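You operate a simulated robot arm through the tools that you are given. There is no shell and no other tool. Be economical: measure what you need, move in short steps, check, and stop when the job is done.

The job below is to be done with a simulated two-armed robot. You get a single attempt, and the scene is never put back.

## Task
Swap the soap in the soap chest for the one on the table.
Fine: hold the chest still to open and to shut its stiff drawer; the old soap goes on the carry tray. Set down upright: boxed soap.
Where things are to end (x, y in the base frame): boxed soap within 0.06 m of [0.5, 0.64].

Only the result counts: the job must be done as asked and must still hold three seconds after the hand-in. Knocking over, shifting, dropping, spilling or breaking anything else fails it.

## Robot
Two 7-joint arms with two-finger parallel grippers on one trunk, on a base that drives. Base frame: it is fixed to the floor where the robot stands at the start and does not move with it; the origin is under the middle of the robot, x ahead of it, y to its left, z up; the surface under the hand at the start is at about z = 0.78. Lengths are in m, angles in rad, forces in N, time in s.
The left shoulder is at the start at [0.07, 0.134, 1.151], the right one opposite. With the tool pointing down near the work surface each hand reaches from about 0.1 to 0.64 m from the robot's upright axis, wherever it stands, measured 20 degrees to its own side. Places, roughly: drawer of the soap chest [0.5, 0, 0.8]; inside of the soap chest drawer [0.5, 0, 0.8]; tray [0.5, 0.6, 0.8]. Payload 1.57 kg a hand.
Tool frame (each hand has its own): the origin (TCP) lies between the finger pads and is the grasp point; the fingertips stand 0.03 m ahead of it; z points along the fingers, y is the line along which they close. The gripper opens to 0.08 m. The fingers are 0.017 m wide and 0.012 m thick; the gripper's body (0.04 by 0.082 m) begins 0.08 m behind the TCP.
Orientation is told as [roll, pitch, yaw] about the base's x, y, z axes, in that order, counted from this pose: with the fingers straight down and closing along the base's y, the tool's x points along the base's -x, its y along +y and its z along -z.

## Interface
- The arms move only by the tool nudge_tool. It takes "left_rows", "right_rows" or both (then of equal length, played together; a hand with none holds still); each is a list of rows, each an object of numbers (a shift or turn left out is 0, a gripper value left out holds the last): "tx", "ty", "tz": the shift along the tool's x, y, z in units of 40 mm (1.0 is 40 mm); "rx", "ry", "rz": the turn, a rotation vector about the tool's x, y, z in units of 4 degrees (1.0 is 4 degrees); "gripper": the closure, from 0 (fully open) to 1 (shut). In form: [{"tx": .., "ty": .., "tz": .., "rx": .., "ry": .., "rz": .., "gripper": ..}, ...]. A call has 1 to 10 rows; each row shifts and turns the commanded pose from where the row before left it, along the tool's axes as they then stand. A call with a number of a shift or a turn outside -1 to 1 is refused whole. Rows are played at 5 a second. More than 0.05 m and 0.15 rad between two rows, or a gripper value outside its range, and nothing of the call is played. A pose out of reach is approached as far as the arm can. The call stops where the force on the tool passes 60 N (or 10 N more than at its start, if that is more) or the arm is blocked; 0.2 s more then pass. The fingers move at their own pace (about 0.153 m/s each) and stop on an object; they squeeze with about 30 N. The grip force told is the motor's: it shows also when the fingers shut on nothing. Time passes only in rows, and 0.2 s behind the last, so rows that do not move let the fingers close. It gives the time, the measured TCP pose, the force on the tool (base axes), the opening and the grip force at its end, in the units of the frame above (readings bear some noise), with the torque about the TCP (base axes, N m) and any sound that the robot's microphone picked up.
- Cameras (640 x 400 px; columns grow to the right, rows downward): "scene" is now at [0.1308, 0.0301, 1.3714]; the picture's right is [0.34, -0.94, 0.00], its down [-0.60, -0.22, -0.77] and it looks along [0.73, 0.26, -0.64] (base axes); focal length 259 px, centre (320, 200). "left" rides on the left gripper at [0.072, 0.007, -0.122] in its tool frame; the picture's right is [-0.09, 1.00, 0.00], its down [-0.84, -0.08, -0.54] and it looks along [-0.54, -0.05, 0.84] (tool axes); focal length 238 px, centre (320, 200). "right" rides on the right gripper at [0.072, -0.007, -0.122] in its tool frame; the picture's right is [0.09, 1.00, 0.00], its down [-0.84, 0.08, -0.54] and it looks along [-0.54, 0.05, 0.84] (tool axes); focal length 238 px, centre (320, 200). There is no depth. A picture from a camera that has moved, and an enlarged one, comes with that camera's place and axes in the base frame and with its lens.
- capture(camera): a new picture of that camera. It takes no simulated time.
- slide_trunk(by): slides the trunk up (or, below 0, down) by that many m; the arms and the scene camera ride with it, the base frame stays. It gives what a move gives, with no picture.
- steer(legs): drives the robot by 1 to 6 legs, each [ahead, left, turn to the left] in m, m and rad, along the robot's own axes; the way and the turn of a leg run together, so that a leg with both is an arc; at most 1.5 m and 3.142 rad a leg. The arms and the cameras ride along, it lands a little off, and it stops where it bumps. It gives what a move gives.
- aim_head(pan, tilt): turns the head with the scene camera to pan (to the left, within 1.501 rad either way) and tilt (down, from -0.506 to 1.204), counted from straight ahead of the robot. It gives what a move gives.
- enlarge(camera, box): a new picture of the part [left, top, right, bottom] of that camera's present view, enlarged. It takes no simulated time.
- hand_in(): hands the job in; it is judged then, once.

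Work in short steps. Places have to be worked out from the pictures, the camera data and where the tool is seen: move nearer, look again, correct. Check each grasp and each placing, and mend what went wrong. You have 120 turns and 108 pictures in all, those below and enlarged ones among them. Open the grippers and draw the arms clear of the work before you hand the job in, unless the task says otherwise; then end with one line.

The tools are called after ">>>" as name(argument=value, ...) on one line, values as JSON. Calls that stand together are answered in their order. nudge_tool: Moves the arms, as the interface text tells. Its arguments: {"type":"object","properties":{"left_rows":{"type":"array"},"right_rows":{"type":"array"}},"required":[]} The other tools are called the same way: slide_trunk (by) slides the trunk up or down; steer (legs) drives the base; aim_head (pan, tilt) turns the head that bears the scene camera; capture (camera) takes a picture; enlarge (camera, box) takes an enlarged picture of a part of a camera's view; hand_in () hands the job in.

At the start:

```text
clock: 0.0
left_tool_pos: [0.446, 0.308, 1.1102]
left_tool_rot: [0.0, -0.001, 0.003]
left_wrist_force: [-0.2, -0.4, 0.1]
left_ft_torque: [0.0, -0.04, -0.03]
left_opening: 0.0799
left_finger_force: 0.0
right_tool_pos: [0.4672, -0.1468, 1.074]
right_tool_rot: [0.001, 0.0, 0.001]
right_wrist_force: [-0.7, -0.6, 0.3]
right_ft_torque: [0.0, 0.01, 0.02]
right_opening: 0.0799
right_finger_force: 0.1
trunk travel left (down, up): [-0.725, 0.215]
robot x, y, heading: [-0.0005, -0.0039, -0.001]
head pan, tilt: [0.347, 0.689]
```

scene: 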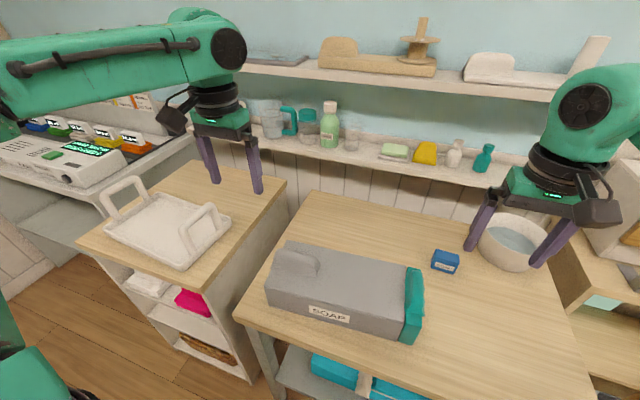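
right: 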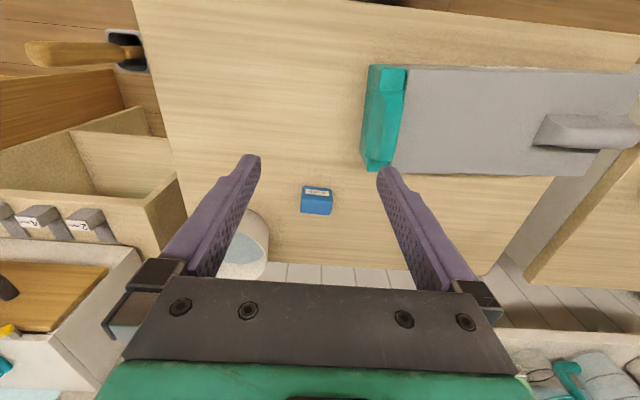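
left: 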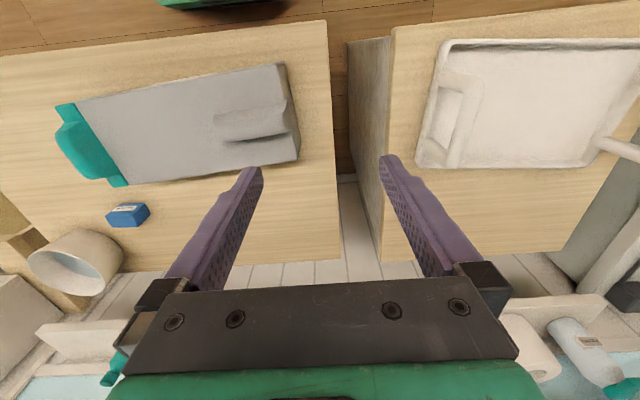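

The chest lies along y, with its teal drawer front at the -y end and a grip ridge on top at the +y end. The blue box is near (0.65,-0.14). I'll look closer first.

>>> enlarge(camera="scene", box=[230, 220, 480, 376])

>>> enlarge(camera="left", box=[20, 20, 340, 220])

>>> enlarge(camera="right", box=[280, 30, 640, 255])

```text
2.56 times, centred on (355, 298) of scene
camera zoom: at [0.1308, 0.0301, 1.3714], right [0.34, -0.94, 0.0], down [-0.6, -0.22, -0.77], along [0.73, 0.26, -0.64], focal length 664 px, centre (230, -51)
```

zoom: 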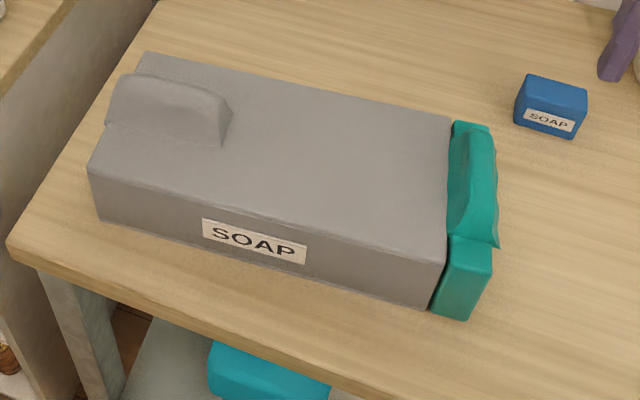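

```text
2.00 times, centred on (180, 120) of left
camera zoom: at [0.3729, 0.3127, 1.2317], right [0.09, 1.0, 0.0], down [0.84, -0.08, 0.54], along [0.54, -0.05, -0.84], focal length 477 px, centre (600, 360)
```

zoom: 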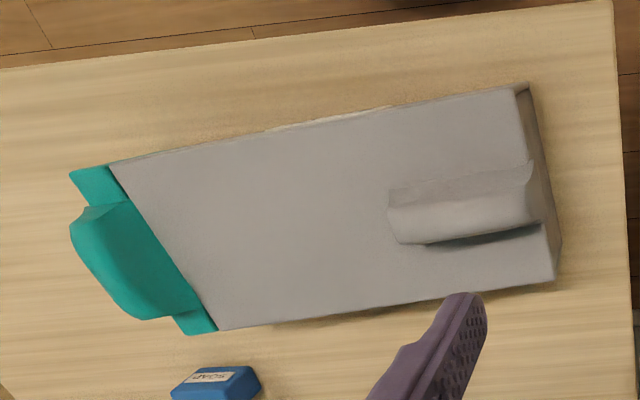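

```text
1.78 times, centred on (460, 142) of right
camera zoom: at [0.3967, -0.1544, 1.196], right [-0.09, 1.0, 0.0], down [0.84, 0.08, 0.54], along [0.54, 0.05, -0.84], focal length 424 px, centre (71, 302)
```

zoom: 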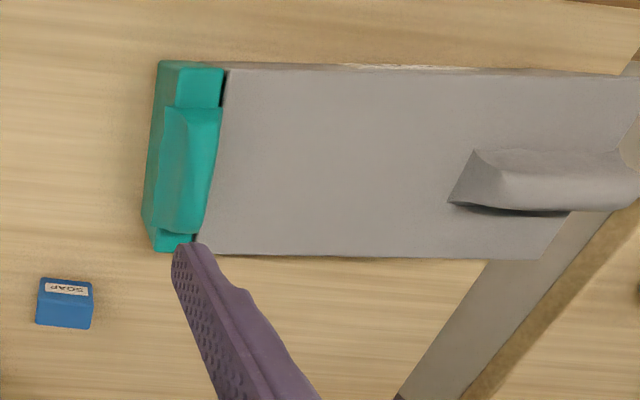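

Chest top is at about z 0.873, yawed about 0.083 rad, and the ridge is centred near (0.456,0.20). Next I need the handle's shape, so I'll zoom in on it and on the ridge.

>>> enlarge(camera="scene", box=[385, 250, 449, 350])

>>> enlarge(camera="scene", box=[255, 225, 335, 290])

>>> enlarge(camera="right", box=[350, 55, 430, 180])

```text
4.00 times, centred on (417, 300) of scene
camera zoom: at [0.1308, 0.0301, 1.3714], right [0.34, -0.94, 0.0], down [-0.6, -0.22, -0.77], along [0.73, 0.26, -0.64], focal length 1037 px, centre (-68, -200)
```

zoom: 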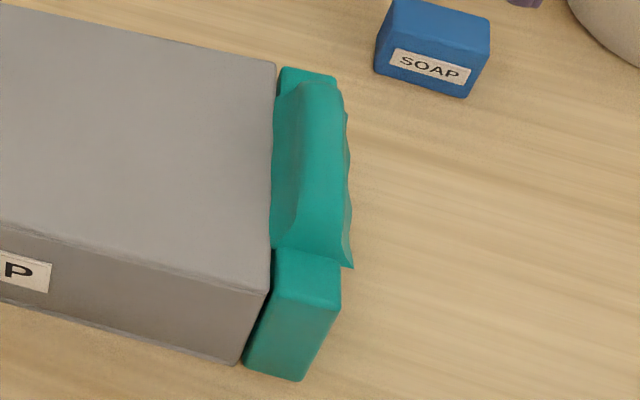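

```text
6.15 times, centred on (295, 258) of scene
camera zoom: at [0.1308, 0.0301, 1.3714], right [0.34, -0.94, 0.0], down [-0.6, -0.22, -0.77], along [0.73, 0.26, -0.64], focal length 1596 px, centre (474, -154)
```

zoom: 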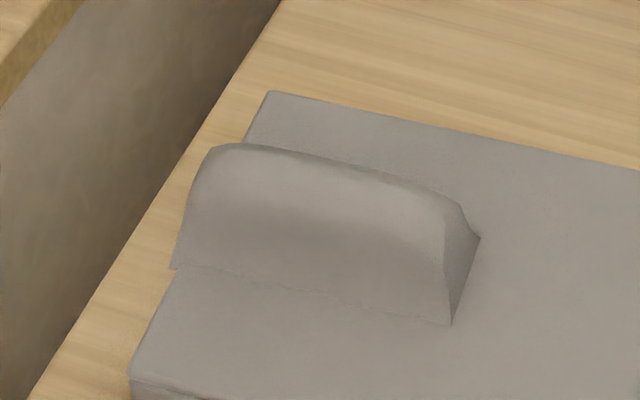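

```text
3.20 times, centred on (390, 118) of right
camera zoom: at [0.3967, -0.1544, 1.196], right [-0.09, 1.0, 0.0], down [0.84, 0.08, 0.54], along [0.54, 0.05, -0.84], focal length 763 px, centre (96, 464)
```

zoom: 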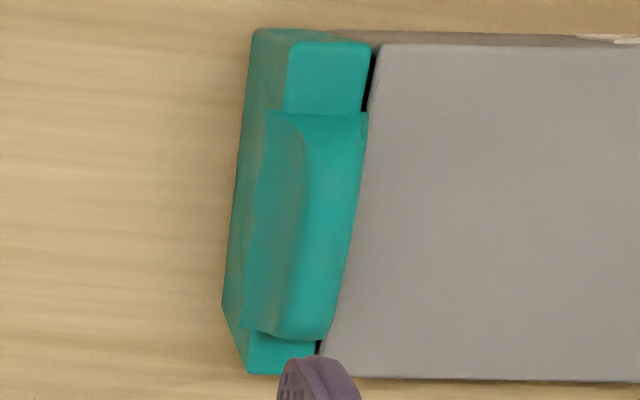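

The handle is a ridge on top of the drawer front, near (0.478,-0.057) and running along x. I'll line both hands up above the grips: left turned about -85° in yaw, right turned +5°.

>>> nudge_tool(left_rows=[{"ty": -0.9, "tx": -0.08}, {"ty": -0.9, "tx": -0.08}, {"ty": -0.9, "tx": -0.08}, {"rz": 1}, {"rz": 1}, {"rz": 1}, {"rz": 1}, {"rz": 1}, {"rz": 1}, {"rz": 1}], right_rows=[{"ty": 0.75, "tx": -0.1}, {"ty": 0.75, "tx": -0.1}, {"ty": 0.75, "tx": -0.08}, {"rz": -0.6}, {"rz": -0.6}, {"tz": 0.5}, {"tz": 0.5}, {"tz": 0.4}, {}, {}])

>>> nudge_tool(left_rows=[{"rz": 1}, {"rz": 1}, {"rz": 1}, {"rz": 1}, {"rz": 1}, {"rz": 1}, {"rz": 1}, {"rz": 1}, {"rz": 1}, {"rz": 1}])

>>> nudge_tool(left_rows=[{"rz": 1}, {"rz": 1}, {"rz": 1}, {"rz": 1}, {"rz": 0.3}, {"tz": 0.9}, {"tz": 0.9}, {"tz": 0.5}, {}])

>>> capture(camera="scene")

>>> capture(camera="left")

>>> capture(camera="right")

```text
clock: 2.2
left_tool_pos: [0.4558, 0.2003, 1.1096]
left_tool_rot: [-0.001, 0.0, -0.489]
left_wrist_force: [-0.3, 0.2, -0.3]
left_ft_torque: [0.0, 0.0, -0.03]
left_opening: 0.0803
left_finger_force: 0.1
right_tool_pos: [0.4792, -0.0561, 1.019]
right_tool_rot: [-0.001, 0.0, 0.082]
right_wrist_force: [-0.3, -0.1, 0.0]
right_ft_torque: [0.01, 0.0, -0.01]
right_opening: 0.0798
right_finger_force: 0.0
trunk travel left (down, up): [-0.725, 0.215]
robot x, y, heading: [-0.0018, 0.0019, -0.0]
head pan, tilt: [0.347, 0.689]
```

```text
clock: 4.4
left_tool_pos: [0.4564, 0.2001, 1.1098]
left_tool_rot: [0.0, 0.0, -1.186]
left_wrist_force: [0.6, 0.4, -1.0]
left_ft_torque: [0.01, 0.05, 0.02]
left_opening: 0.0801
left_finger_force: 0.0
right_tool_pos: [0.4797, -0.0555, 1.0195]
right_tool_rot: [-0.001, 0.0, 0.084]
right_wrist_force: [0.4, 0.4, 0.1]
right_ft_torque: [0.0, 0.03, -0.01]
right_opening: 0.0799
right_finger_force: 0.1
trunk travel left (down, up): [-0.725, 0.215]
robot x, y, heading: [0.0037, 0.0028, -0.001]
head pan, tilt: [0.347, 0.689]
```

```text
clock: 6.4
left_tool_pos: [0.456, 0.1986, 1.0171]
left_tool_rot: [-0.002, 0.0, -1.484]
left_wrist_force: [-0.3, 0.1, 0.1]
left_ft_torque: [-0.01, 0.03, 0.04]
left_opening: 0.0798
left_finger_force: 0.0
right_tool_pos: [0.4792, -0.0554, 1.0191]
right_tool_rot: [0.001, 0.0, 0.085]
right_wrist_force: [0.2, -0.8, 0.7]
right_ft_torque: [0.0, -0.03, 0.01]
right_opening: 0.0798
right_finger_force: 0.0
trunk travel left (down, up): [-0.725, 0.215]
robot x, y, heading: [-0.0003, 0.0014, 0.001]
head pan, tilt: [0.347, 0.689]
```

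```text
98 pictures are left
camera scene: at [0.1307, 0.0301, 1.3714], right [0.34, -0.94, 0.0], down [-0.6, -0.22, -0.77], along [0.73, 0.26, -0.64], focal length 259 px, centre (320, 200)
```

scene: 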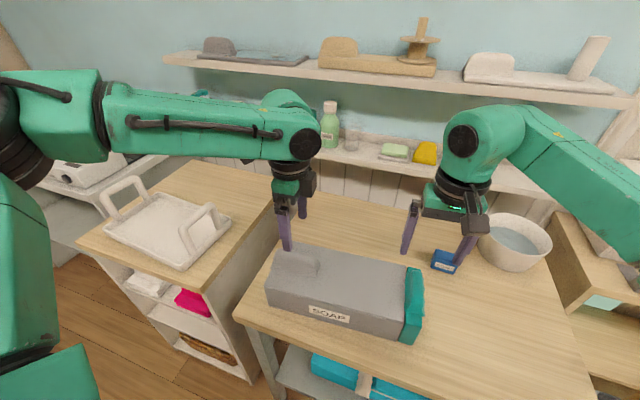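

```text
97 pictures are left
camera left: at [0.4557, 0.27, 1.1388], right [1.0, -0.01, 0.0], down [-0.01, -0.84, 0.54], along [0.0, -0.54, -0.84], focal length 238 px, centre (320, 200)
```

left: 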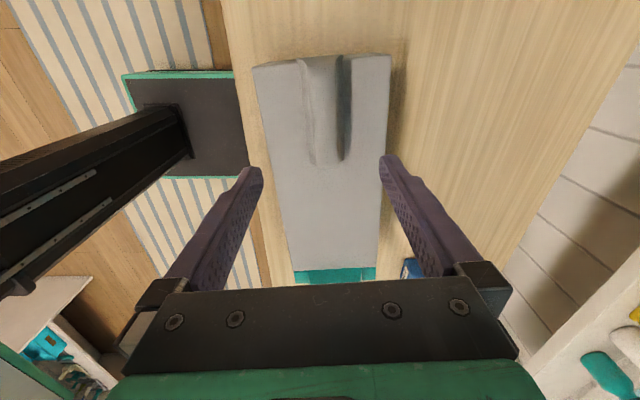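

```text
96 pictures are left
camera right: at [0.4086, -0.0696, 1.141], right [-0.18, 0.98, 0.0], down [0.83, 0.15, 0.54], along [0.53, 0.09, -0.84], focal length 238 px, centre (320, 200)
```

right: 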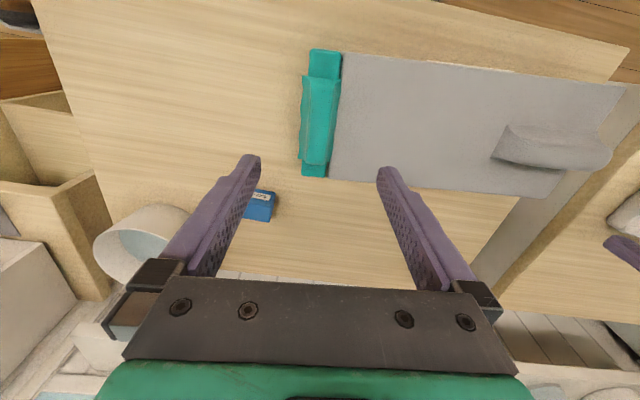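

Both hands are within a few mm of their grips. I'll lower them to about z 0.915 and look before closing.

>>> nudge_tool(left_rows=[{"ty": 0.1, "tz": 0.5}, {"tz": 0.6}, {"tz": 0.6}, {"tz": 0.5}, {"tz": 0.3}, {}], right_rows=[{"ty": -0.1, "tz": 0.5}, {"tz": 0.6}, {"tz": 0.6}, {"tz": 0.5}, {"tz": 0.35}, {}])

>>> enlarge(camera="scene", box=[230, 210, 470, 360])

>>> capture(camera="left")

>>> capture(camera="right")

```text
clock: 7.8
left_tool_pos: [0.4615, 0.2004, 0.9156]
left_tool_rot: [0.0, 0.001, -1.487]
left_wrist_force: [0.1, -0.5, 0.6]
left_ft_torque: [-0.04, 0.0, -0.01]
left_opening: 0.0803
left_finger_force: 0.1
right_tool_pos: [0.4788, -0.0581, 0.9165]
right_tool_rot: [0.0, -0.001, 0.084]
right_wrist_force: [-0.2, 0.0, 0.0]
right_ft_torque: [0.0, 0.02, -0.01]
right_opening: 0.08
right_finger_force: 0.0
trunk travel left (down, up): [-0.725, 0.215]
robot x, y, heading: [0.0013, 0.0005, -0.001]
head pan, tilt: [0.347, 0.689]
```

```text
2.67 times, centred on (350, 285) of scene
camera zoom: at [0.1306, 0.0302, 1.3714], right [0.34, -0.94, 0.0], down [-0.6, -0.22, -0.77], along [0.73, 0.26, -0.64], focal length 692 px, centre (240, -27)
```

zoom: 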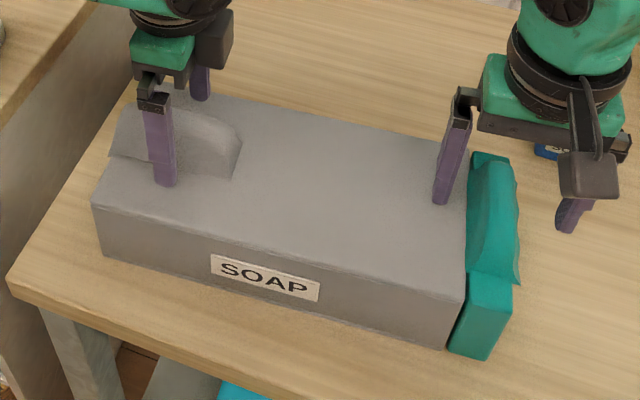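

```text
94 pictures are left
camera left: at [0.4614, 0.2707, 1.0383], right [1.0, -0.01, 0.0], down [-0.01, -0.84, 0.54], along [0.0, -0.54, -0.84], focal length 238 px, centre (320, 200)
```

left: 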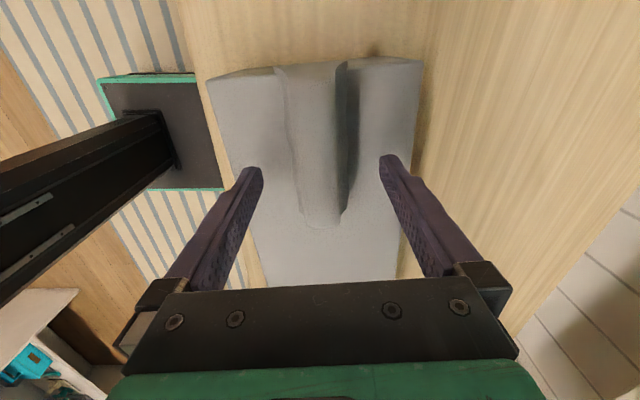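

```text
93 pictures are left
camera right: at [0.409, -0.073, 1.0379], right [-0.18, 0.98, 0.0], down [0.83, 0.15, 0.54], along [0.53, 0.09, -0.84], focal length 238 px, centre (320, 200)
```

right: 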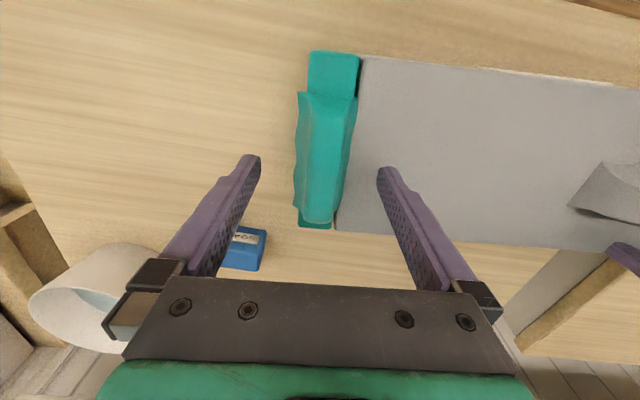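

Both grips sit centred between the fingers. I'll lower 6 mm more and close both.

>>> nudge_tool(left_rows=[{"tz": 0.15}, {"gripper": 0.4}, {"gripper": 0.7}, {"gripper": 1}, {}, {}], right_rows=[{"tz": 0.15}, {"gripper": 0.4}, {"gripper": 0.7}, {"gripper": 1}, {}, {}])

>>> enlarge(camera="scene", box=[230, 210, 470, 360])

```text
clock: 9.2
left_tool_pos: [0.4609, 0.1987, 0.9109]
left_tool_rot: [0.001, 0.001, -1.487]
left_wrist_force: [-2.1, -6.9, 1.9]
left_ft_torque: [-0.86, 0.01, -0.45]
left_opening: 0.0257
left_finger_force: 29.8
right_tool_pos: [0.4784, -0.0596, 0.9104]
right_tool_rot: [0.001, 0.0, 0.084]
right_wrist_force: [2.8, 5.7, -0.7]
right_ft_torque: [0.09, -0.05, -0.18]
right_opening: 0.0214
right_finger_force: 29.7
trunk travel left (down, up): [-0.725, 0.215]
robot x, y, heading: [-0.0013, 0.0014, -0.001]
head pan, tilt: [0.347, 0.689]
```

```text
2.67 times, centred on (350, 285) of scene
camera zoom: at [0.131, 0.0298, 1.3714], right [0.34, -0.94, 0.0], down [-0.6, -0.22, -0.77], along [0.73, 0.26, -0.64], focal length 692 px, centre (240, -27)
```

zoom: 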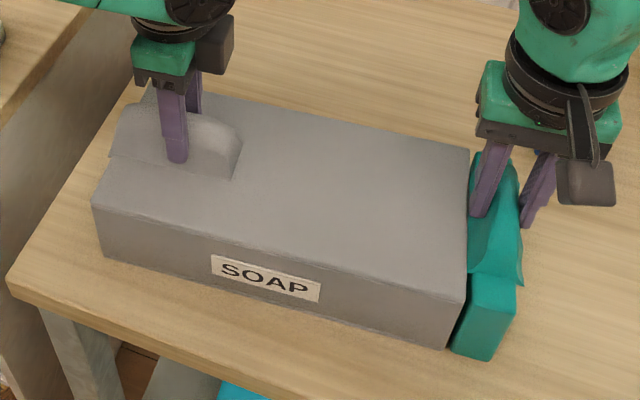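

Both hands hold firmly. I'll pull the drawer along the right tool's -y while the left hand holds still.

>>> nudge_tool(right_rows=[{"ty": -0.3}, {"ty": -0.3}, {"ty": -0.3}, {"ty": -0.3}, {}])

>>> enlarge(camera="scene", box=[230, 210, 470, 360])

```text
clock: 10.4
left_tool_pos: [0.46, 0.1996, 0.9113]
left_tool_rot: [0.0, 0.001, -1.486]
left_wrist_force: [1.4, -3.9, 0.4]
left_ft_torque: [-0.17, -0.02, 0.06]
left_opening: 0.0256
left_finger_force: 30.2
right_tool_pos: [0.4844, -0.1097, 0.9099]
right_tool_rot: [-0.001, -0.001, 0.086]
right_wrist_force: [0.5, 3.2, 3.4]
right_ft_torque: [-0.08, 0.46, -0.02]
right_opening: 0.0214
right_finger_force: 29.9
trunk travel left (down, up): [-0.725, 0.215]
robot x, y, heading: [-0.0031, 0.0011, -0.002]
head pan, tilt: [0.347, 0.689]
```

```text
2.67 times, centred on (350, 285) of scene
camera zoom: at [0.1307, 0.0298, 1.3715], right [0.34, -0.94, 0.0], down [-0.6, -0.22, -0.77], along [0.73, 0.26, -0.64], focal length 692 px, centre (240, -27)
```

zoom: 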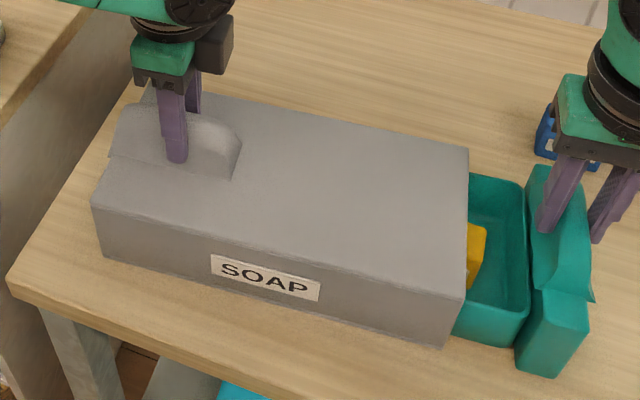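

The drawer slides freely, and a yellow soap shows inside. I'll pull another ~6 cm.

>>> nudge_tool(right_rows=[{"ty": -0.4}, {"ty": -0.4}, {"ty": -0.4}, {"ty": -0.3}, {}])

>>> enlarge(camera="scene", box=[230, 190, 550, 390])

```text
clock: 11.6
left_tool_pos: [0.461, 0.1995, 0.9123]
left_tool_rot: [0.001, -0.001, -1.486]
left_wrist_force: [-1.6, -2.0, 4.6]
left_ft_torque: [-0.75, 0.05, -0.37]
left_opening: 0.0258
left_finger_force: 30.2
right_tool_pos: [0.489, -0.1702, 0.9111]
right_tool_rot: [0.0, 0.0, 0.083]
right_wrist_force: [1.8, 2.6, -1.8]
right_ft_torque: [-0.08, -0.26, -0.26]
right_opening: 0.0216
right_finger_force: 29.8
trunk travel left (down, up): [-0.725, 0.215]
robot x, y, heading: [-0.0008, -0.0025, -0.002]
head pan, tilt: [0.347, 0.689]
```

```text
2.00 times, centred on (390, 290) of scene
camera zoom: at [0.1307, 0.0298, 1.3714], right [0.34, -0.94, 0.0], down [-0.6, -0.22, -0.77], along [0.73, 0.26, -0.64], focal length 519 px, centre (180, 20)
```

zoom: 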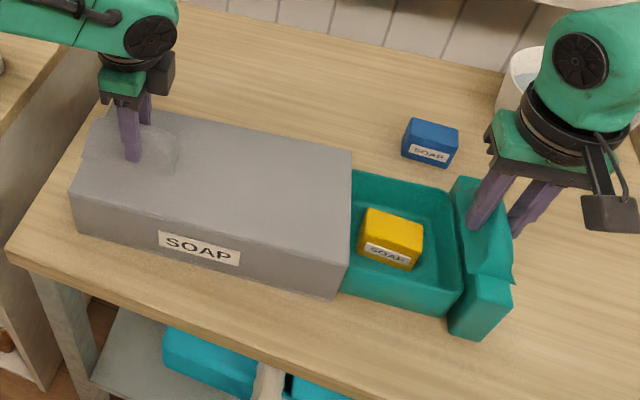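

The yellow soap box is exposed, next to the chest mouth. I'll pull 3 cm more for hand clearance, watching the force.

>>> nudge_tool(right_rows=[{"ty": -0.25}, {"ty": -0.25}, {"ty": -0.25}, {}])

>>> enlarge(camera="scene", box=[230, 190, 550, 390])

```text
clock: 12.6
left_tool_pos: [0.4618, 0.1974, 0.9125]
left_tool_rot: [0.002, -0.004, -1.487]
left_wrist_force: [0.7, -28.2, 2.2]
left_ft_torque: [-0.29, 0.24, -0.17]
left_opening: 0.0257
left_finger_force: 30.5
right_tool_pos: [0.4916, -0.1974, 0.9116]
right_tool_rot: [0.004, 0.001, 0.087]
right_wrist_force: [-0.7, 29.1, -0.9]
right_ft_torque: [-0.04, 0.03, -0.2]
right_opening: 0.0216
right_finger_force: 29.7
trunk travel left (down, up): [-0.725, 0.215]
robot x, y, heading: [-0.0016, 0.0023, -0.002]
head pan, tilt: [0.347, 0.689]
```

```text
2.00 times, centred on (390, 290) of scene
camera zoom: at [0.131, 0.03, 1.3714], right [0.34, -0.94, 0.0], down [-0.6, -0.22, -0.77], along [0.73, 0.26, -0.64], focal length 519 px, centre (180, 20)
```

zoom: 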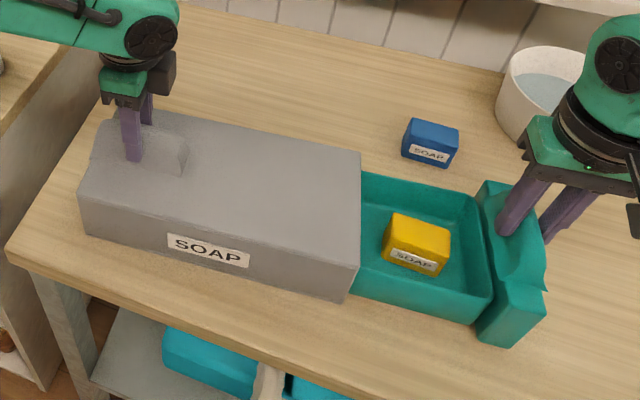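

The drawer hit its stop at about 13.5 cm and dragged the chest roughly 12 mm through the left grip. I'll move both hands back together along the chest axis to restore it.

>>> nudge_tool(left_rows=[{"tx": 0.08}, {"tx": 0.08}, {"tx": 0.08}, {"tx": 0.08}, {}], right_rows=[{"ty": 0.1}, {"ty": 0.1}, {"ty": 0.08}, {"ty": 0.08}, {}])

>>> enlarge(camera="scene", box=[230, 190, 550, 390])

```text
clock: 13.8
left_tool_pos: [0.4589, 0.2122, 0.9105]
left_tool_rot: [0.002, 0.0, -1.487]
left_wrist_force: [0.2, -19.6, 1.0]
left_ft_torque: [-0.83, 0.13, -0.19]
left_opening: 0.0257
left_finger_force: 29.7
right_tool_pos: [0.4901, -0.1836, 0.9106]
right_tool_rot: [0.0, 0.0, 0.084]
right_wrist_force: [0.6, 16.0, 1.5]
right_ft_torque: [0.2, 0.07, -0.25]
right_opening: 0.0215
right_finger_force: 29.6
trunk travel left (down, up): [-0.725, 0.215]
robot x, y, heading: [-0.0031, -0.0016, 0.002]
head pan, tilt: [0.347, 0.689]
```

```text
2.00 times, centred on (390, 290) of scene
camera zoom: at [0.1304, 0.0293, 1.3714], right [0.34, -0.94, 0.0], down [-0.6, -0.22, -0.77], along [0.73, 0.26, -0.64], focal length 519 px, centre (180, 20)
```

zoom: 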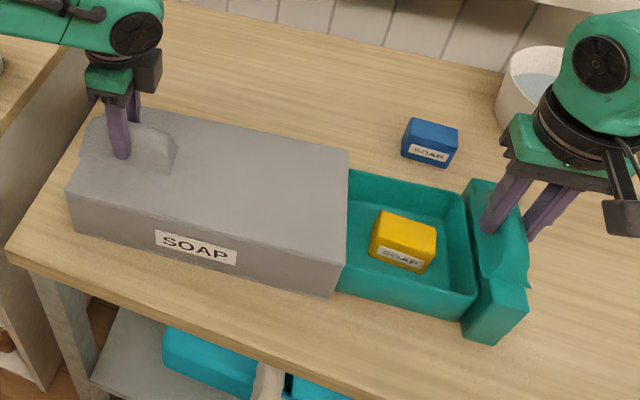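

The chest is back, about 3 mm past its original spot. I'll make a small correction, then release the drawer handle only.

>>> nudge_tool(left_rows=[{"tx": -0.04}, {"tx": -0.03}, {}], right_rows=[{"ty": -0.03}, {"ty": -0.02}, {}])

>>> nudge_tool(right_rows=[{"gripper": 0.4}, {"gripper": 0}, {}, {"tz": -0.6}, {"tz": -0.9}, {"tz": -0.9}, {}])

>>> enlarge(camera="scene", box=[230, 190, 550, 390])

>>> capture(camera="right")

```text
clock: 14.6
left_tool_pos: [0.459, 0.2099, 0.9118]
left_tool_rot: [0.002, 0.002, -1.486]
left_wrist_force: [1.8, -9.5, 7.0]
left_ft_torque: [-0.48, 0.03, 0.03]
left_opening: 0.0256
left_finger_force: 29.8
right_tool_pos: [0.4899, -0.186, 0.9104]
right_tool_rot: [0.001, 0.002, 0.084]
right_wrist_force: [-2.0, 11.2, -1.2]
right_ft_torque: [0.17, -0.22, 0.02]
right_opening: 0.0213
right_finger_force: 29.8
trunk travel left (down, up): [-0.725, 0.215]
robot x, y, heading: [-0.0013, -0.001, 0.001]
head pan, tilt: [0.347, 0.689]
```

```text
clock: 16.2
left_tool_pos: [0.4581, 0.2102, 0.9125]
left_tool_rot: [0.001, 0.0, -1.485]
left_wrist_force: [1.7, 5.5, 8.1]
left_ft_torque: [0.57, 0.16, -0.08]
left_opening: 0.0254
left_finger_force: 30.6
right_tool_pos: [0.4907, -0.1857, 1.0053]
right_tool_rot: [0.001, 0.0, 0.084]
right_wrist_force: [0.2, 0.1, 0.2]
right_ft_torque: [-0.02, 0.04, -0.04]
right_opening: 0.08
right_finger_force: 0.1
trunk travel left (down, up): [-0.725, 0.215]
robot x, y, heading: [0.002, -0.0016, -0.001]
head pan, tilt: [0.347, 0.689]
```

```text
2.00 times, centred on (390, 290) of scene
camera zoom: at [0.1298, 0.0306, 1.3715], right [0.34, -0.94, 0.0], down [-0.6, -0.22, -0.77], along [0.73, 0.26, -0.64], focal length 519 px, centre (180, 20)
```

zoom: 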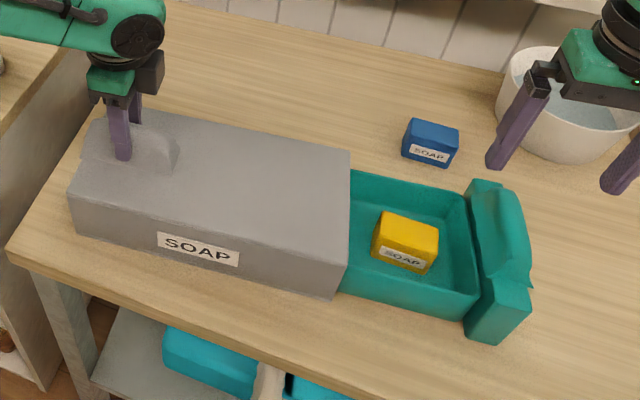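

```text
86 pictures are left
camera right: at [0.4191, -0.1988, 1.1272], right [-0.18, 0.98, 0.0], down [0.83, 0.15, 0.54], along [0.53, 0.09, -0.84], focal length 238 px, centre (320, 200)
```

right: 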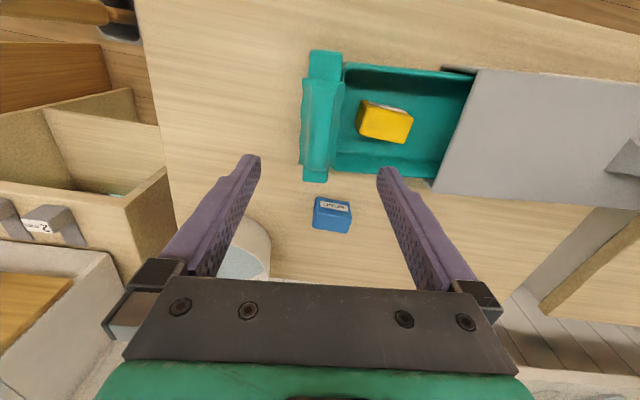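

The chest is back in its original place and the handle is released. Now I'll measure the yellow and blue boxes.

>>> enlarge(camera="scene", box=[400, 240, 480, 340])

>>> enlarge(camera="right", box=[290, 40, 490, 240])

```text
4.00 times, centred on (440, 290) of scene
camera zoom: at [0.1298, 0.0306, 1.3715], right [0.34, -0.94, 0.0], down [-0.6, -0.22, -0.77], along [0.73, 0.26, -0.64], focal length 1037 px, centre (-160, -160)
```

zoom: 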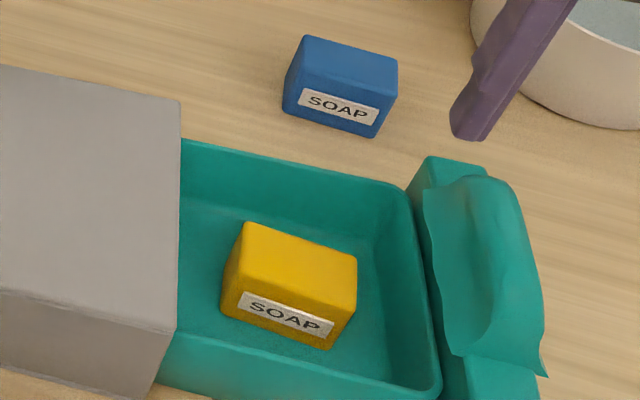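

```text
2.00 times, centred on (390, 140) of right
camera zoom: at [0.4191, -0.1988, 1.1272], right [-0.18, 0.98, 0.0], down [0.83, 0.15, 0.54], along [0.53, 0.09, -0.84], focal length 477 px, centre (180, 320)
```

zoom: 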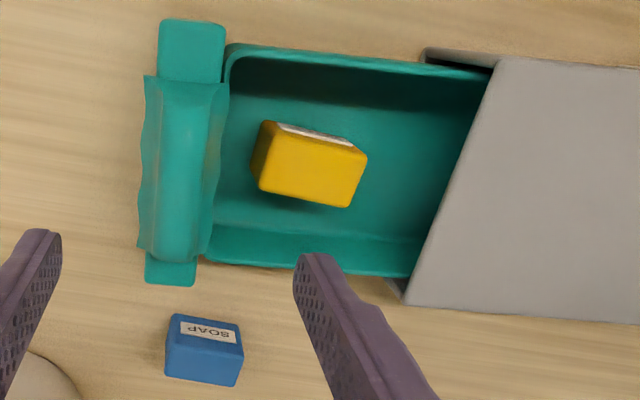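

The yellow box centre is about (0.4825,-0.108) with its top at z 0.838, and it's 0.03 wide in x. I'll release the ridge, lift the left hand and clear the right hand out of the way.

>>> nudge_tool(left_rows=[{"gripper": 0.5}, {"gripper": 0}, {}, {"tz": -0.5}, {"tz": -0.9}, {"tz": -0.9}, {"rz": 0.95}, {"rz": 0.95}, {}], right_rows=[{"tz": -0.8}, {"tz": -0.8}, {"ty": -0.9}, {"ty": -0.9}, {"ty": -0.9}, {"ty": -0.9}, {}, {}, {}])

>>> nudge_tool(left_rows=[{"tx": -0.88, "ty": 0.11}, {"tx": -0.88, "ty": 0.11}, {"tx": -0.88, "ty": 0.11}, {"tx": -0.88, "ty": 0.11}, {"tx": -0.88, "ty": 0.11}, {"tx": -0.88, "ty": 0.11}, {"tx": -0.88, "ty": 0.11}, {"tx": -0.88, "ty": 0.11}, {"tx": -0.88, "ty": 0.12, "gripper": 0.3}, {}])

>>> enlarge(camera="scene", box=[230, 190, 550, 390])

>>> capture(camera="left")

```text
clock: 18.2
left_tool_pos: [0.4582, 0.2101, 1.0032]
left_tool_rot: [-0.001, -0.001, -1.619]
left_wrist_force: [-0.3, 0.9, 0.1]
left_ft_torque: [-0.03, 0.02, -0.01]
left_opening: 0.0798
left_finger_force: 0.0
right_tool_pos: [0.5002, -0.2938, 1.0687]
right_tool_rot: [0.0, -0.002, 0.08]
right_wrist_force: [0.2, 0.1, -0.5]
right_ft_torque: [0.02, -0.05, -0.01]
right_opening: 0.08
right_finger_force: 0.0
right hand out of reach, approached as far as the arm can: row 6
trunk travel left (down, up): [-0.725, 0.215]
robot x, y, heading: [-0.0013, 0.0008, 0.002]
head pan, tilt: [0.347, 0.689]
```

```text
clock: 20.4
left_tool_pos: [0.4089, 0.0456, 1.0129]
left_tool_rot: [0.001, -0.003, -1.616]
left_wrist_force: [0.4, -0.5, 0.3]
left_ft_torque: [-0.01, 0.01, 0.0]
left_opening: 0.0561
left_finger_force: 0.0
left hand out of reach, approached as far as the arm can: row 4, 5, 6, 7, 8, 9
right_tool_pos: [0.4996, -0.2925, 1.0683]
right_tool_rot: [-0.001, -0.001, 0.078]
right_wrist_force: [0.0, -1.1, -0.5]
right_ft_torque: [0.01, 0.0, 0.02]
right_opening: 0.08
right_finger_force: 0.1
trunk travel left (down, up): [-0.725, 0.215]
robot x, y, heading: [-0.0011, 0.0005, 0.001]
head pan, tilt: [0.347, 0.689]
```

```text
2.00 times, centred on (390, 290) of scene
camera zoom: at [0.131, 0.0301, 1.3714], right [0.34, -0.94, 0.0], down [-0.6, -0.22, -0.77], along [0.73, 0.26, -0.64], focal length 519 px, centre (180, 20)
```

zoom: 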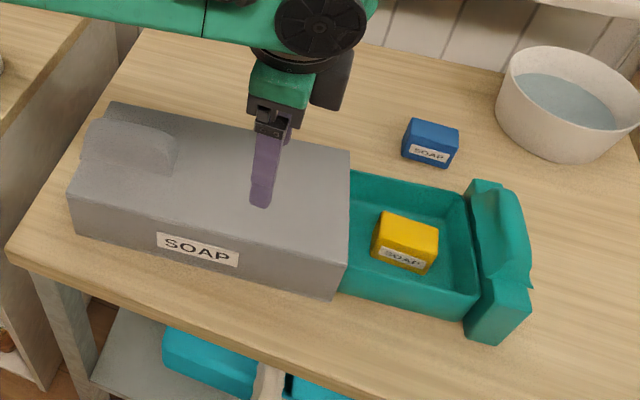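

```text
82 pictures are left
camera left: at [0.4182, 0.1163, 1.1344], right [0.99, -0.14, 0.0], down [-0.12, -0.83, 0.54], along [-0.07, -0.54, -0.84], focal length 238 px, centre (320, 200)
```

left: 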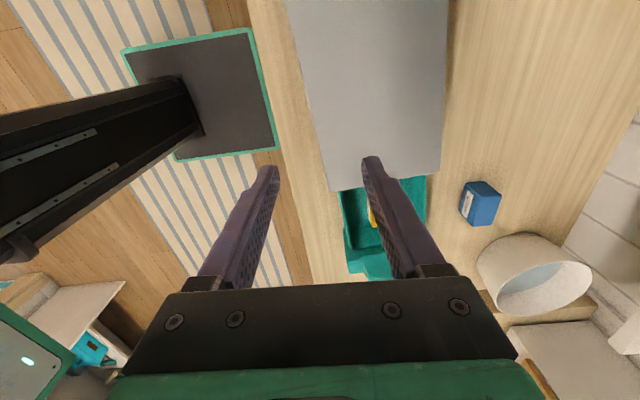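

The left wrist can't reach that far across, so I'll bring the left hand back and up, then drive the base to the right.

>>> nudge_tool(left_rows=[{"tx": 0.9, "tz": -0.5}, {"tx": 0.9, "tz": -0.5}, {"tx": 0.9, "tz": -0.5}, {"tx": 0.9}, {"tx": 0.9}, {"tx": 0.9}, {}], right_rows=[{"tx": 0.5}, {"tx": 0.5}, {"tx": 0.5}, {"tx": 0.5}, {}, {}, {}])

>>> aim_head(pan=-0.9, tilt=0.8)

>>> capture(camera="scene")

```text
clock: 22.0
left_tool_pos: [0.4169, 0.2606, 1.0679]
left_tool_rot: [0.0, -0.002, -1.62]
left_wrist_force: [0.3, 0.0, -0.3]
left_ft_torque: [0.04, 0.01, 0.02]
left_opening: 0.056
left_finger_force: 0.2
right_tool_pos: [0.4199, -0.3, 1.069]
right_tool_rot: [0.001, -0.001, 0.083]
right_wrist_force: [0.1, -0.7, 0.9]
right_ft_torque: [0.04, 0.03, -0.01]
right_opening: 0.0799
right_finger_force: 0.1
trunk travel left (down, up): [-0.725, 0.215]
robot x, y, heading: [-0.0008, -0.0034, 0.0]
head pan, tilt: [0.347, 0.689]
```

```text
clock: 23.4
left_tool_pos: [0.4176, 0.2607, 1.0691]
left_tool_rot: [0.0, 0.0, -1.619]
left_wrist_force: [0.1, -0.1, 0.6]
left_ft_torque: [0.0, 0.0, -0.01]
left_opening: 0.056
left_finger_force: 0.1
right_tool_pos: [0.4206, -0.2988, 1.0681]
right_tool_rot: [0.0, 0.001, 0.085]
right_wrist_force: [0.7, 0.5, -0.6]
right_ft_torque: [0.04, -0.01, 0.01]
right_opening: 0.0799
right_finger_force: 0.0
trunk travel left (down, up): [-0.725, 0.215]
robot x, y, heading: [-0.0008, -0.0004, -0.001]
head pan, tilt: [-0.901, 0.799]
```

```text
81 pictures are left
camera scene: at [0.1007, -0.0621, 1.3622], right [-0.78, -0.62, 0.0], down [-0.45, 0.56, -0.7], along [0.43, -0.55, -0.72], focal length 259 px, centre (320, 200)
```

scene: 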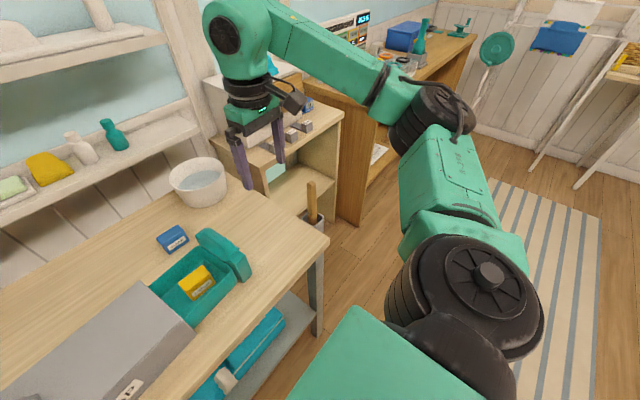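

The floor to the right is clear, so I'll drive right by 0.25 m.

>>> steer(legs=[[0, -0.25, 0]])

>>> aim_head(pan=0.1, tilt=0.8)

>>> capture(camera="scene")

>>> capture(camera="left")

```text
clock: 25.3
left_tool_pos: [0.4184, 0.0108, 1.0692]
left_tool_rot: [0.0, -0.002, -1.616]
left_wrist_force: [0.1, -0.6, 0.0]
left_ft_torque: [-0.01, -0.01, 0.01]
left_opening: 0.056
left_finger_force: 0.1
right_tool_pos: [0.4208, -0.5481, 1.0682]
right_tool_rot: [-0.003, 0.0, 0.086]
right_wrist_force: [-0.1, 0.3, -0.1]
right_ft_torque: [0.0, 0.0, -0.02]
right_opening: 0.08
right_finger_force: 0.0
trunk travel left (down, up): [-0.725, 0.215]
robot x, y, heading: [-0.0007, -0.254, 0.006]
head pan, tilt: [-0.901, 0.799]
```

```text
clock: 26.5
left_tool_pos: [0.4174, 0.009, 1.0682]
left_tool_rot: [0.0, -0.001, -1.617]
left_wrist_force: [-0.1, 0.0, -0.7]
left_ft_torque: [0.01, 0.0, 0.0]
left_opening: 0.0559
left_finger_force: 0.1
right_tool_pos: [0.4213, -0.5502, 1.0692]
right_tool_rot: [-0.001, 0.001, 0.085]
right_wrist_force: [0.8, 0.2, -0.7]
right_ft_torque: [0.05, -0.04, 0.0]
right_opening: 0.08
right_finger_force: 0.0
trunk travel left (down, up): [-0.725, 0.215]
robot x, y, heading: [0.0015, -0.2523, 0.004]
head pan, tilt: [0.099, 0.799]
```

```text
80 pictures are left
camera scene: at [0.1309, -0.2428, 1.3622], right [0.1, -0.99, 0.0], down [-0.71, -0.07, -0.7], along [0.69, 0.07, -0.72], focal length 259 px, centre (320, 200)
```

scene: 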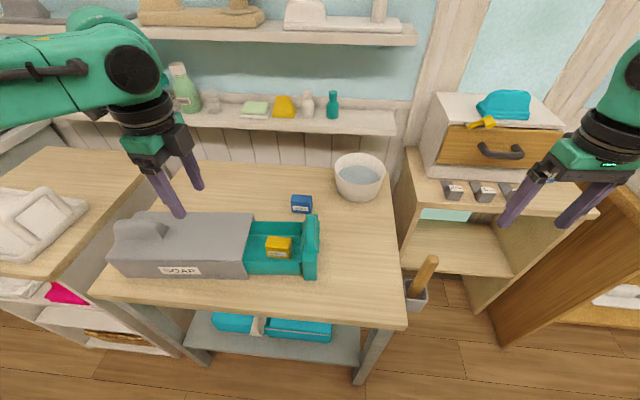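

```text
79 pictures are left
camera left: at [0.4269, 0.0792, 1.1903], right [0.99, -0.14, 0.0], down [-0.12, -0.83, 0.54], along [-0.07, -0.54, -0.84], focal length 238 px, centre (320, 200)
```

left: 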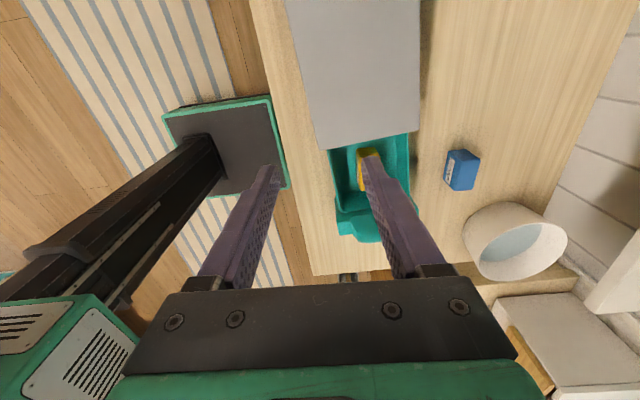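

The robot's at y=-0.25. I'll move the left hand over the yellow box and lower it to z ~0.93.

>>> nudge_tool(left_rows=[{"tx": -0.72, "ty": 0.44, "gripper": 0.3}, {"tx": -0.72, "ty": 0.44}, {"tx": -0.72, "ty": 0.44}, {"tx": -0.7, "ty": 0.44}, {"tz": 0.8}, {"tz": 0.8}, {"tz": 0.8}, {"tz": 0.8}, {"tz": 0.3}, {}])

>>> capture(camera="left")

>>> enlarge(camera="scene", box=[200, 160, 360, 310])

```text
clock: 28.7
left_tool_pos: [0.4827, -0.11, 0.9278]
left_tool_rot: [0.0, 0.0, -1.616]
left_wrist_force: [0.5, -0.4, 0.1]
left_ft_torque: [0.0, 0.01, 0.0]
left_opening: 0.0559
left_finger_force: 0.1
right_tool_pos: [0.4207, -0.5504, 1.069]
right_tool_rot: [-0.001, -0.001, 0.085]
right_wrist_force: [-0.4, -0.5, 0.2]
right_ft_torque: [-0.01, 0.0, 0.02]
right_opening: 0.08
right_finger_force: 0.1
trunk travel left (down, up): [-0.725, 0.215]
robot x, y, heading: [0.0, -0.2525, -0.001]
head pan, tilt: [0.099, 0.799]
```

```text
78 pictures are left
camera left: at [0.4929, -0.0396, 1.0491], right [0.99, -0.14, 0.0], down [-0.12, -0.83, 0.54], along [-0.07, -0.54, -0.84], focal length 238 px, centre (320, 200)
```

left: 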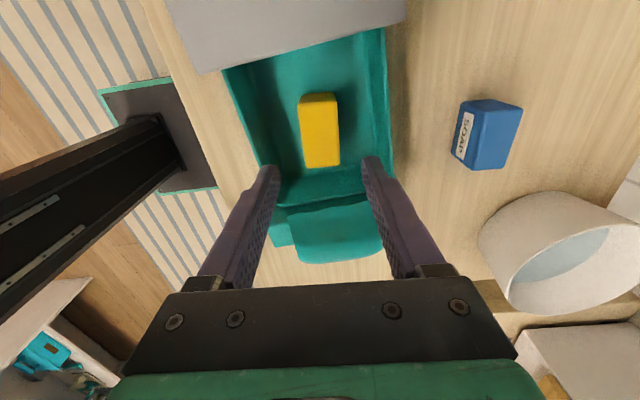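

```text
2.67 times, centred on (280, 235) of scene
camera zoom: at [0.1309, -0.2427, 1.3622], right [0.1, -0.99, 0.0], down [-0.71, -0.07, -0.7], along [0.69, 0.07, -0.72], focal length 692 px, centre (427, 107)
```

zoom: 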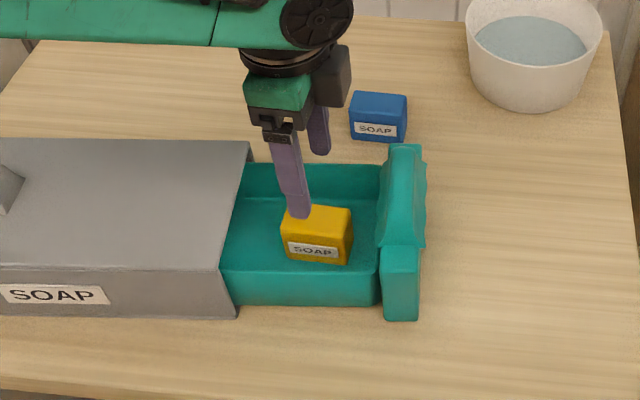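

Box is aligned, centred near (0.485,-0.104). I'll lower to z 0.836 and grip.

>>> nudge_tool(left_rows=[{"ty": 0.06, "tx": 0.1, "tz": 0.5}, {"tz": 0.6}, {"tz": 0.6}, {"tz": 0.6}, {}, {"gripper": 0.6}, {"gripper": 1}, {}, {}])

>>> enlarge(camera="scene", box=[200, 160, 360, 310])

>>> capture(camera="left")

```text
clock: 30.7
left_tool_pos: [0.4698, -0.094, 0.8485]
left_tool_rot: [0.001, -0.001, -1.617]
left_wrist_force: [0.2, -0.2, 1.1]
left_ft_torque: [0.01, 0.01, -0.01]
left_opening: 0.0332
left_finger_force: 30.0
left hand out of reach, approached as far as the arm can: row 3, 4
right_tool_pos: [0.4205, -0.5493, 1.0684]
right_tool_rot: [-0.001, 0.0, 0.084]
right_wrist_force: [-1.0, -0.6, -0.2]
right_ft_torque: [-0.01, 0.0, -0.03]
right_opening: 0.0799
right_finger_force: 0.1
trunk travel left (down, up): [-0.725, 0.215]
robot x, y, heading: [0.0034, -0.2525, 0.004]
head pan, tilt: [0.099, 0.799]
```

```text
2.67 times, centred on (280, 235) of scene
camera zoom: at [0.1311, -0.2425, 1.3622], right [0.1, -0.99, 0.0], down [-0.71, -0.07, -0.7], along [0.69, 0.07, -0.72], focal length 692 px, centre (427, 107)
```

zoom: 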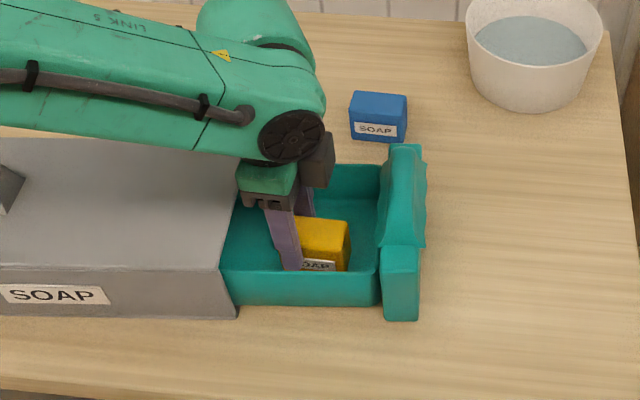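

```text
75 pictures are left
camera left: at [0.4793, -0.0225, 0.9705], right [0.99, -0.14, 0.0], down [-0.12, -0.83, 0.54], along [-0.07, -0.54, -0.84], focal length 238 px, centre (320, 200)
```

left: 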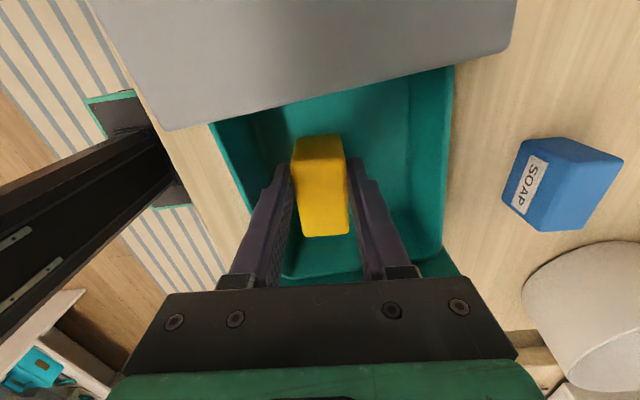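

The soap is gripped (0.033 m opening), though the arm ran short of reach. I'll lift slowly and check.

>>> nudge_tool(left_rows=[{"tz": -0.4}, {"tz": -0.5}, {"tz": -0.6}, {"tz": -0.8}, {"tz": -0.8}, {"tz": -0.8}, {}])

>>> capture(camera="scene")

>>> capture(camera="left")

```text
clock: 32.3
left_tool_pos: [0.4713, -0.0911, 1.0062]
left_tool_rot: [0.001, -0.001, -1.619]
left_wrist_force: [-0.8, 0.1, -1.4]
left_ft_torque: [0.0, 0.01, 0.01]
left_opening: 0.0333
left_finger_force: 30.1
right_tool_pos: [0.4205, -0.5498, 1.0688]
right_tool_rot: [0.0, 0.0, 0.085]
right_wrist_force: [-0.8, -0.5, -0.2]
right_ft_torque: [0.03, 0.0, -0.01]
right_opening: 0.08
right_finger_force: 0.0
trunk travel left (down, up): [-0.725, 0.215]
robot x, y, heading: [0.0, -0.2529, 0.006]
head pan, tilt: [0.099, 0.799]
```

```text
74 pictures are left
camera scene: at [0.1314, -0.2424, 1.3622], right [0.1, -0.99, 0.0], down [-0.71, -0.07, -0.7], along [0.69, 0.07, -0.72], focal length 259 px, centre (320, 200)
```

scene: 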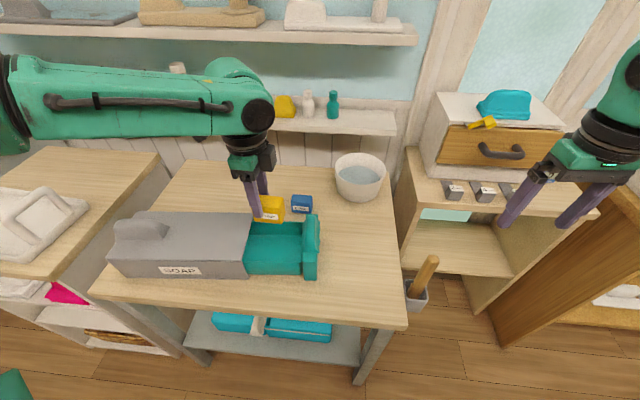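

```text
73 pictures are left
camera left: at [0.4805, -0.0217, 1.1281], right [0.99, -0.14, 0.0], down [-0.12, -0.83, 0.54], along [-0.08, -0.54, -0.84], focal length 238 px, centre (320, 200)
```

left: 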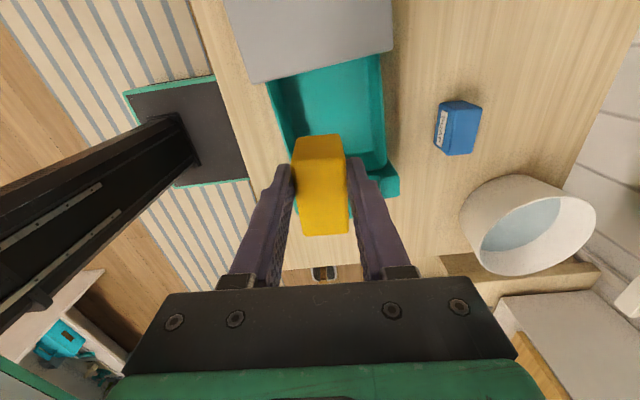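

The soap is held. I'll raise it, rotate toward yaw 0 for better reach, and look left before driving.

>>> nudge_tool(left_rows=[{"tz": -0.8}, {"tz": -0.8, "rz": -1}, {"rz": -1}, {"rz": -1}, {"rz": -1}, {"rz": -1}, {"rz": -1}, {"rz": -1}, {"rz": -1}, {"rz": -1}])

>>> aim_head(pan=1.0, tilt=0.65)

>>> capture(camera="scene")

```text
clock: 34.5
left_tool_pos: [0.4698, -0.0905, 1.0695]
left_tool_rot: [0.0, 0.0, -0.988]
left_wrist_force: [0.4, 0.8, -1.4]
left_ft_torque: [-0.02, 0.03, 0.05]
left_opening: 0.0334
left_finger_force: 30.0
right_tool_pos: [0.4207, -0.5493, 1.0691]
right_tool_rot: [0.0, -0.001, 0.086]
right_wrist_force: [-0.3, -0.3, -0.3]
right_ft_torque: [0.0, 0.02, 0.01]
right_opening: 0.0798
right_finger_force: 0.1
trunk travel left (down, up): [-0.725, 0.215]
robot x, y, heading: [-0.001, -0.2507, 0.006]
head pan, tilt: [0.099, 0.799]
```

```text
clock: 35.7
left_tool_pos: [0.4695, -0.0908, 1.0695]
left_tool_rot: [-0.001, -0.001, -0.988]
left_wrist_force: [-0.2, 0.0, -1.3]
left_ft_torque: [0.0, -0.01, 0.02]
left_opening: 0.0333
left_finger_force: 29.9
right_tool_pos: [0.4215, -0.5503, 1.0687]
right_tool_rot: [0.0, 0.002, 0.085]
right_wrist_force: [0.6, 0.0, 0.1]
right_ft_torque: [-0.01, 0.0, -0.01]
right_opening: 0.0804
right_finger_force: 0.1
trunk travel left (down, up): [-0.725, 0.215]
robot x, y, heading: [-0.0012, -0.2501, 0.006]
head pan, tilt: [1.0, 0.649]
```

```text
72 pictures are left
camera scene: at [0.0977, -0.1776, 1.3748], right [0.84, -0.54, 0.0], down [-0.33, -0.51, -0.8], along [0.43, 0.67, -0.6], focal length 259 px, centre (320, 200)
```

scene: 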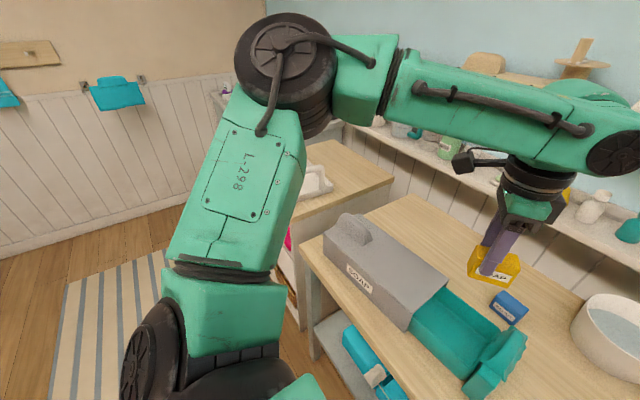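

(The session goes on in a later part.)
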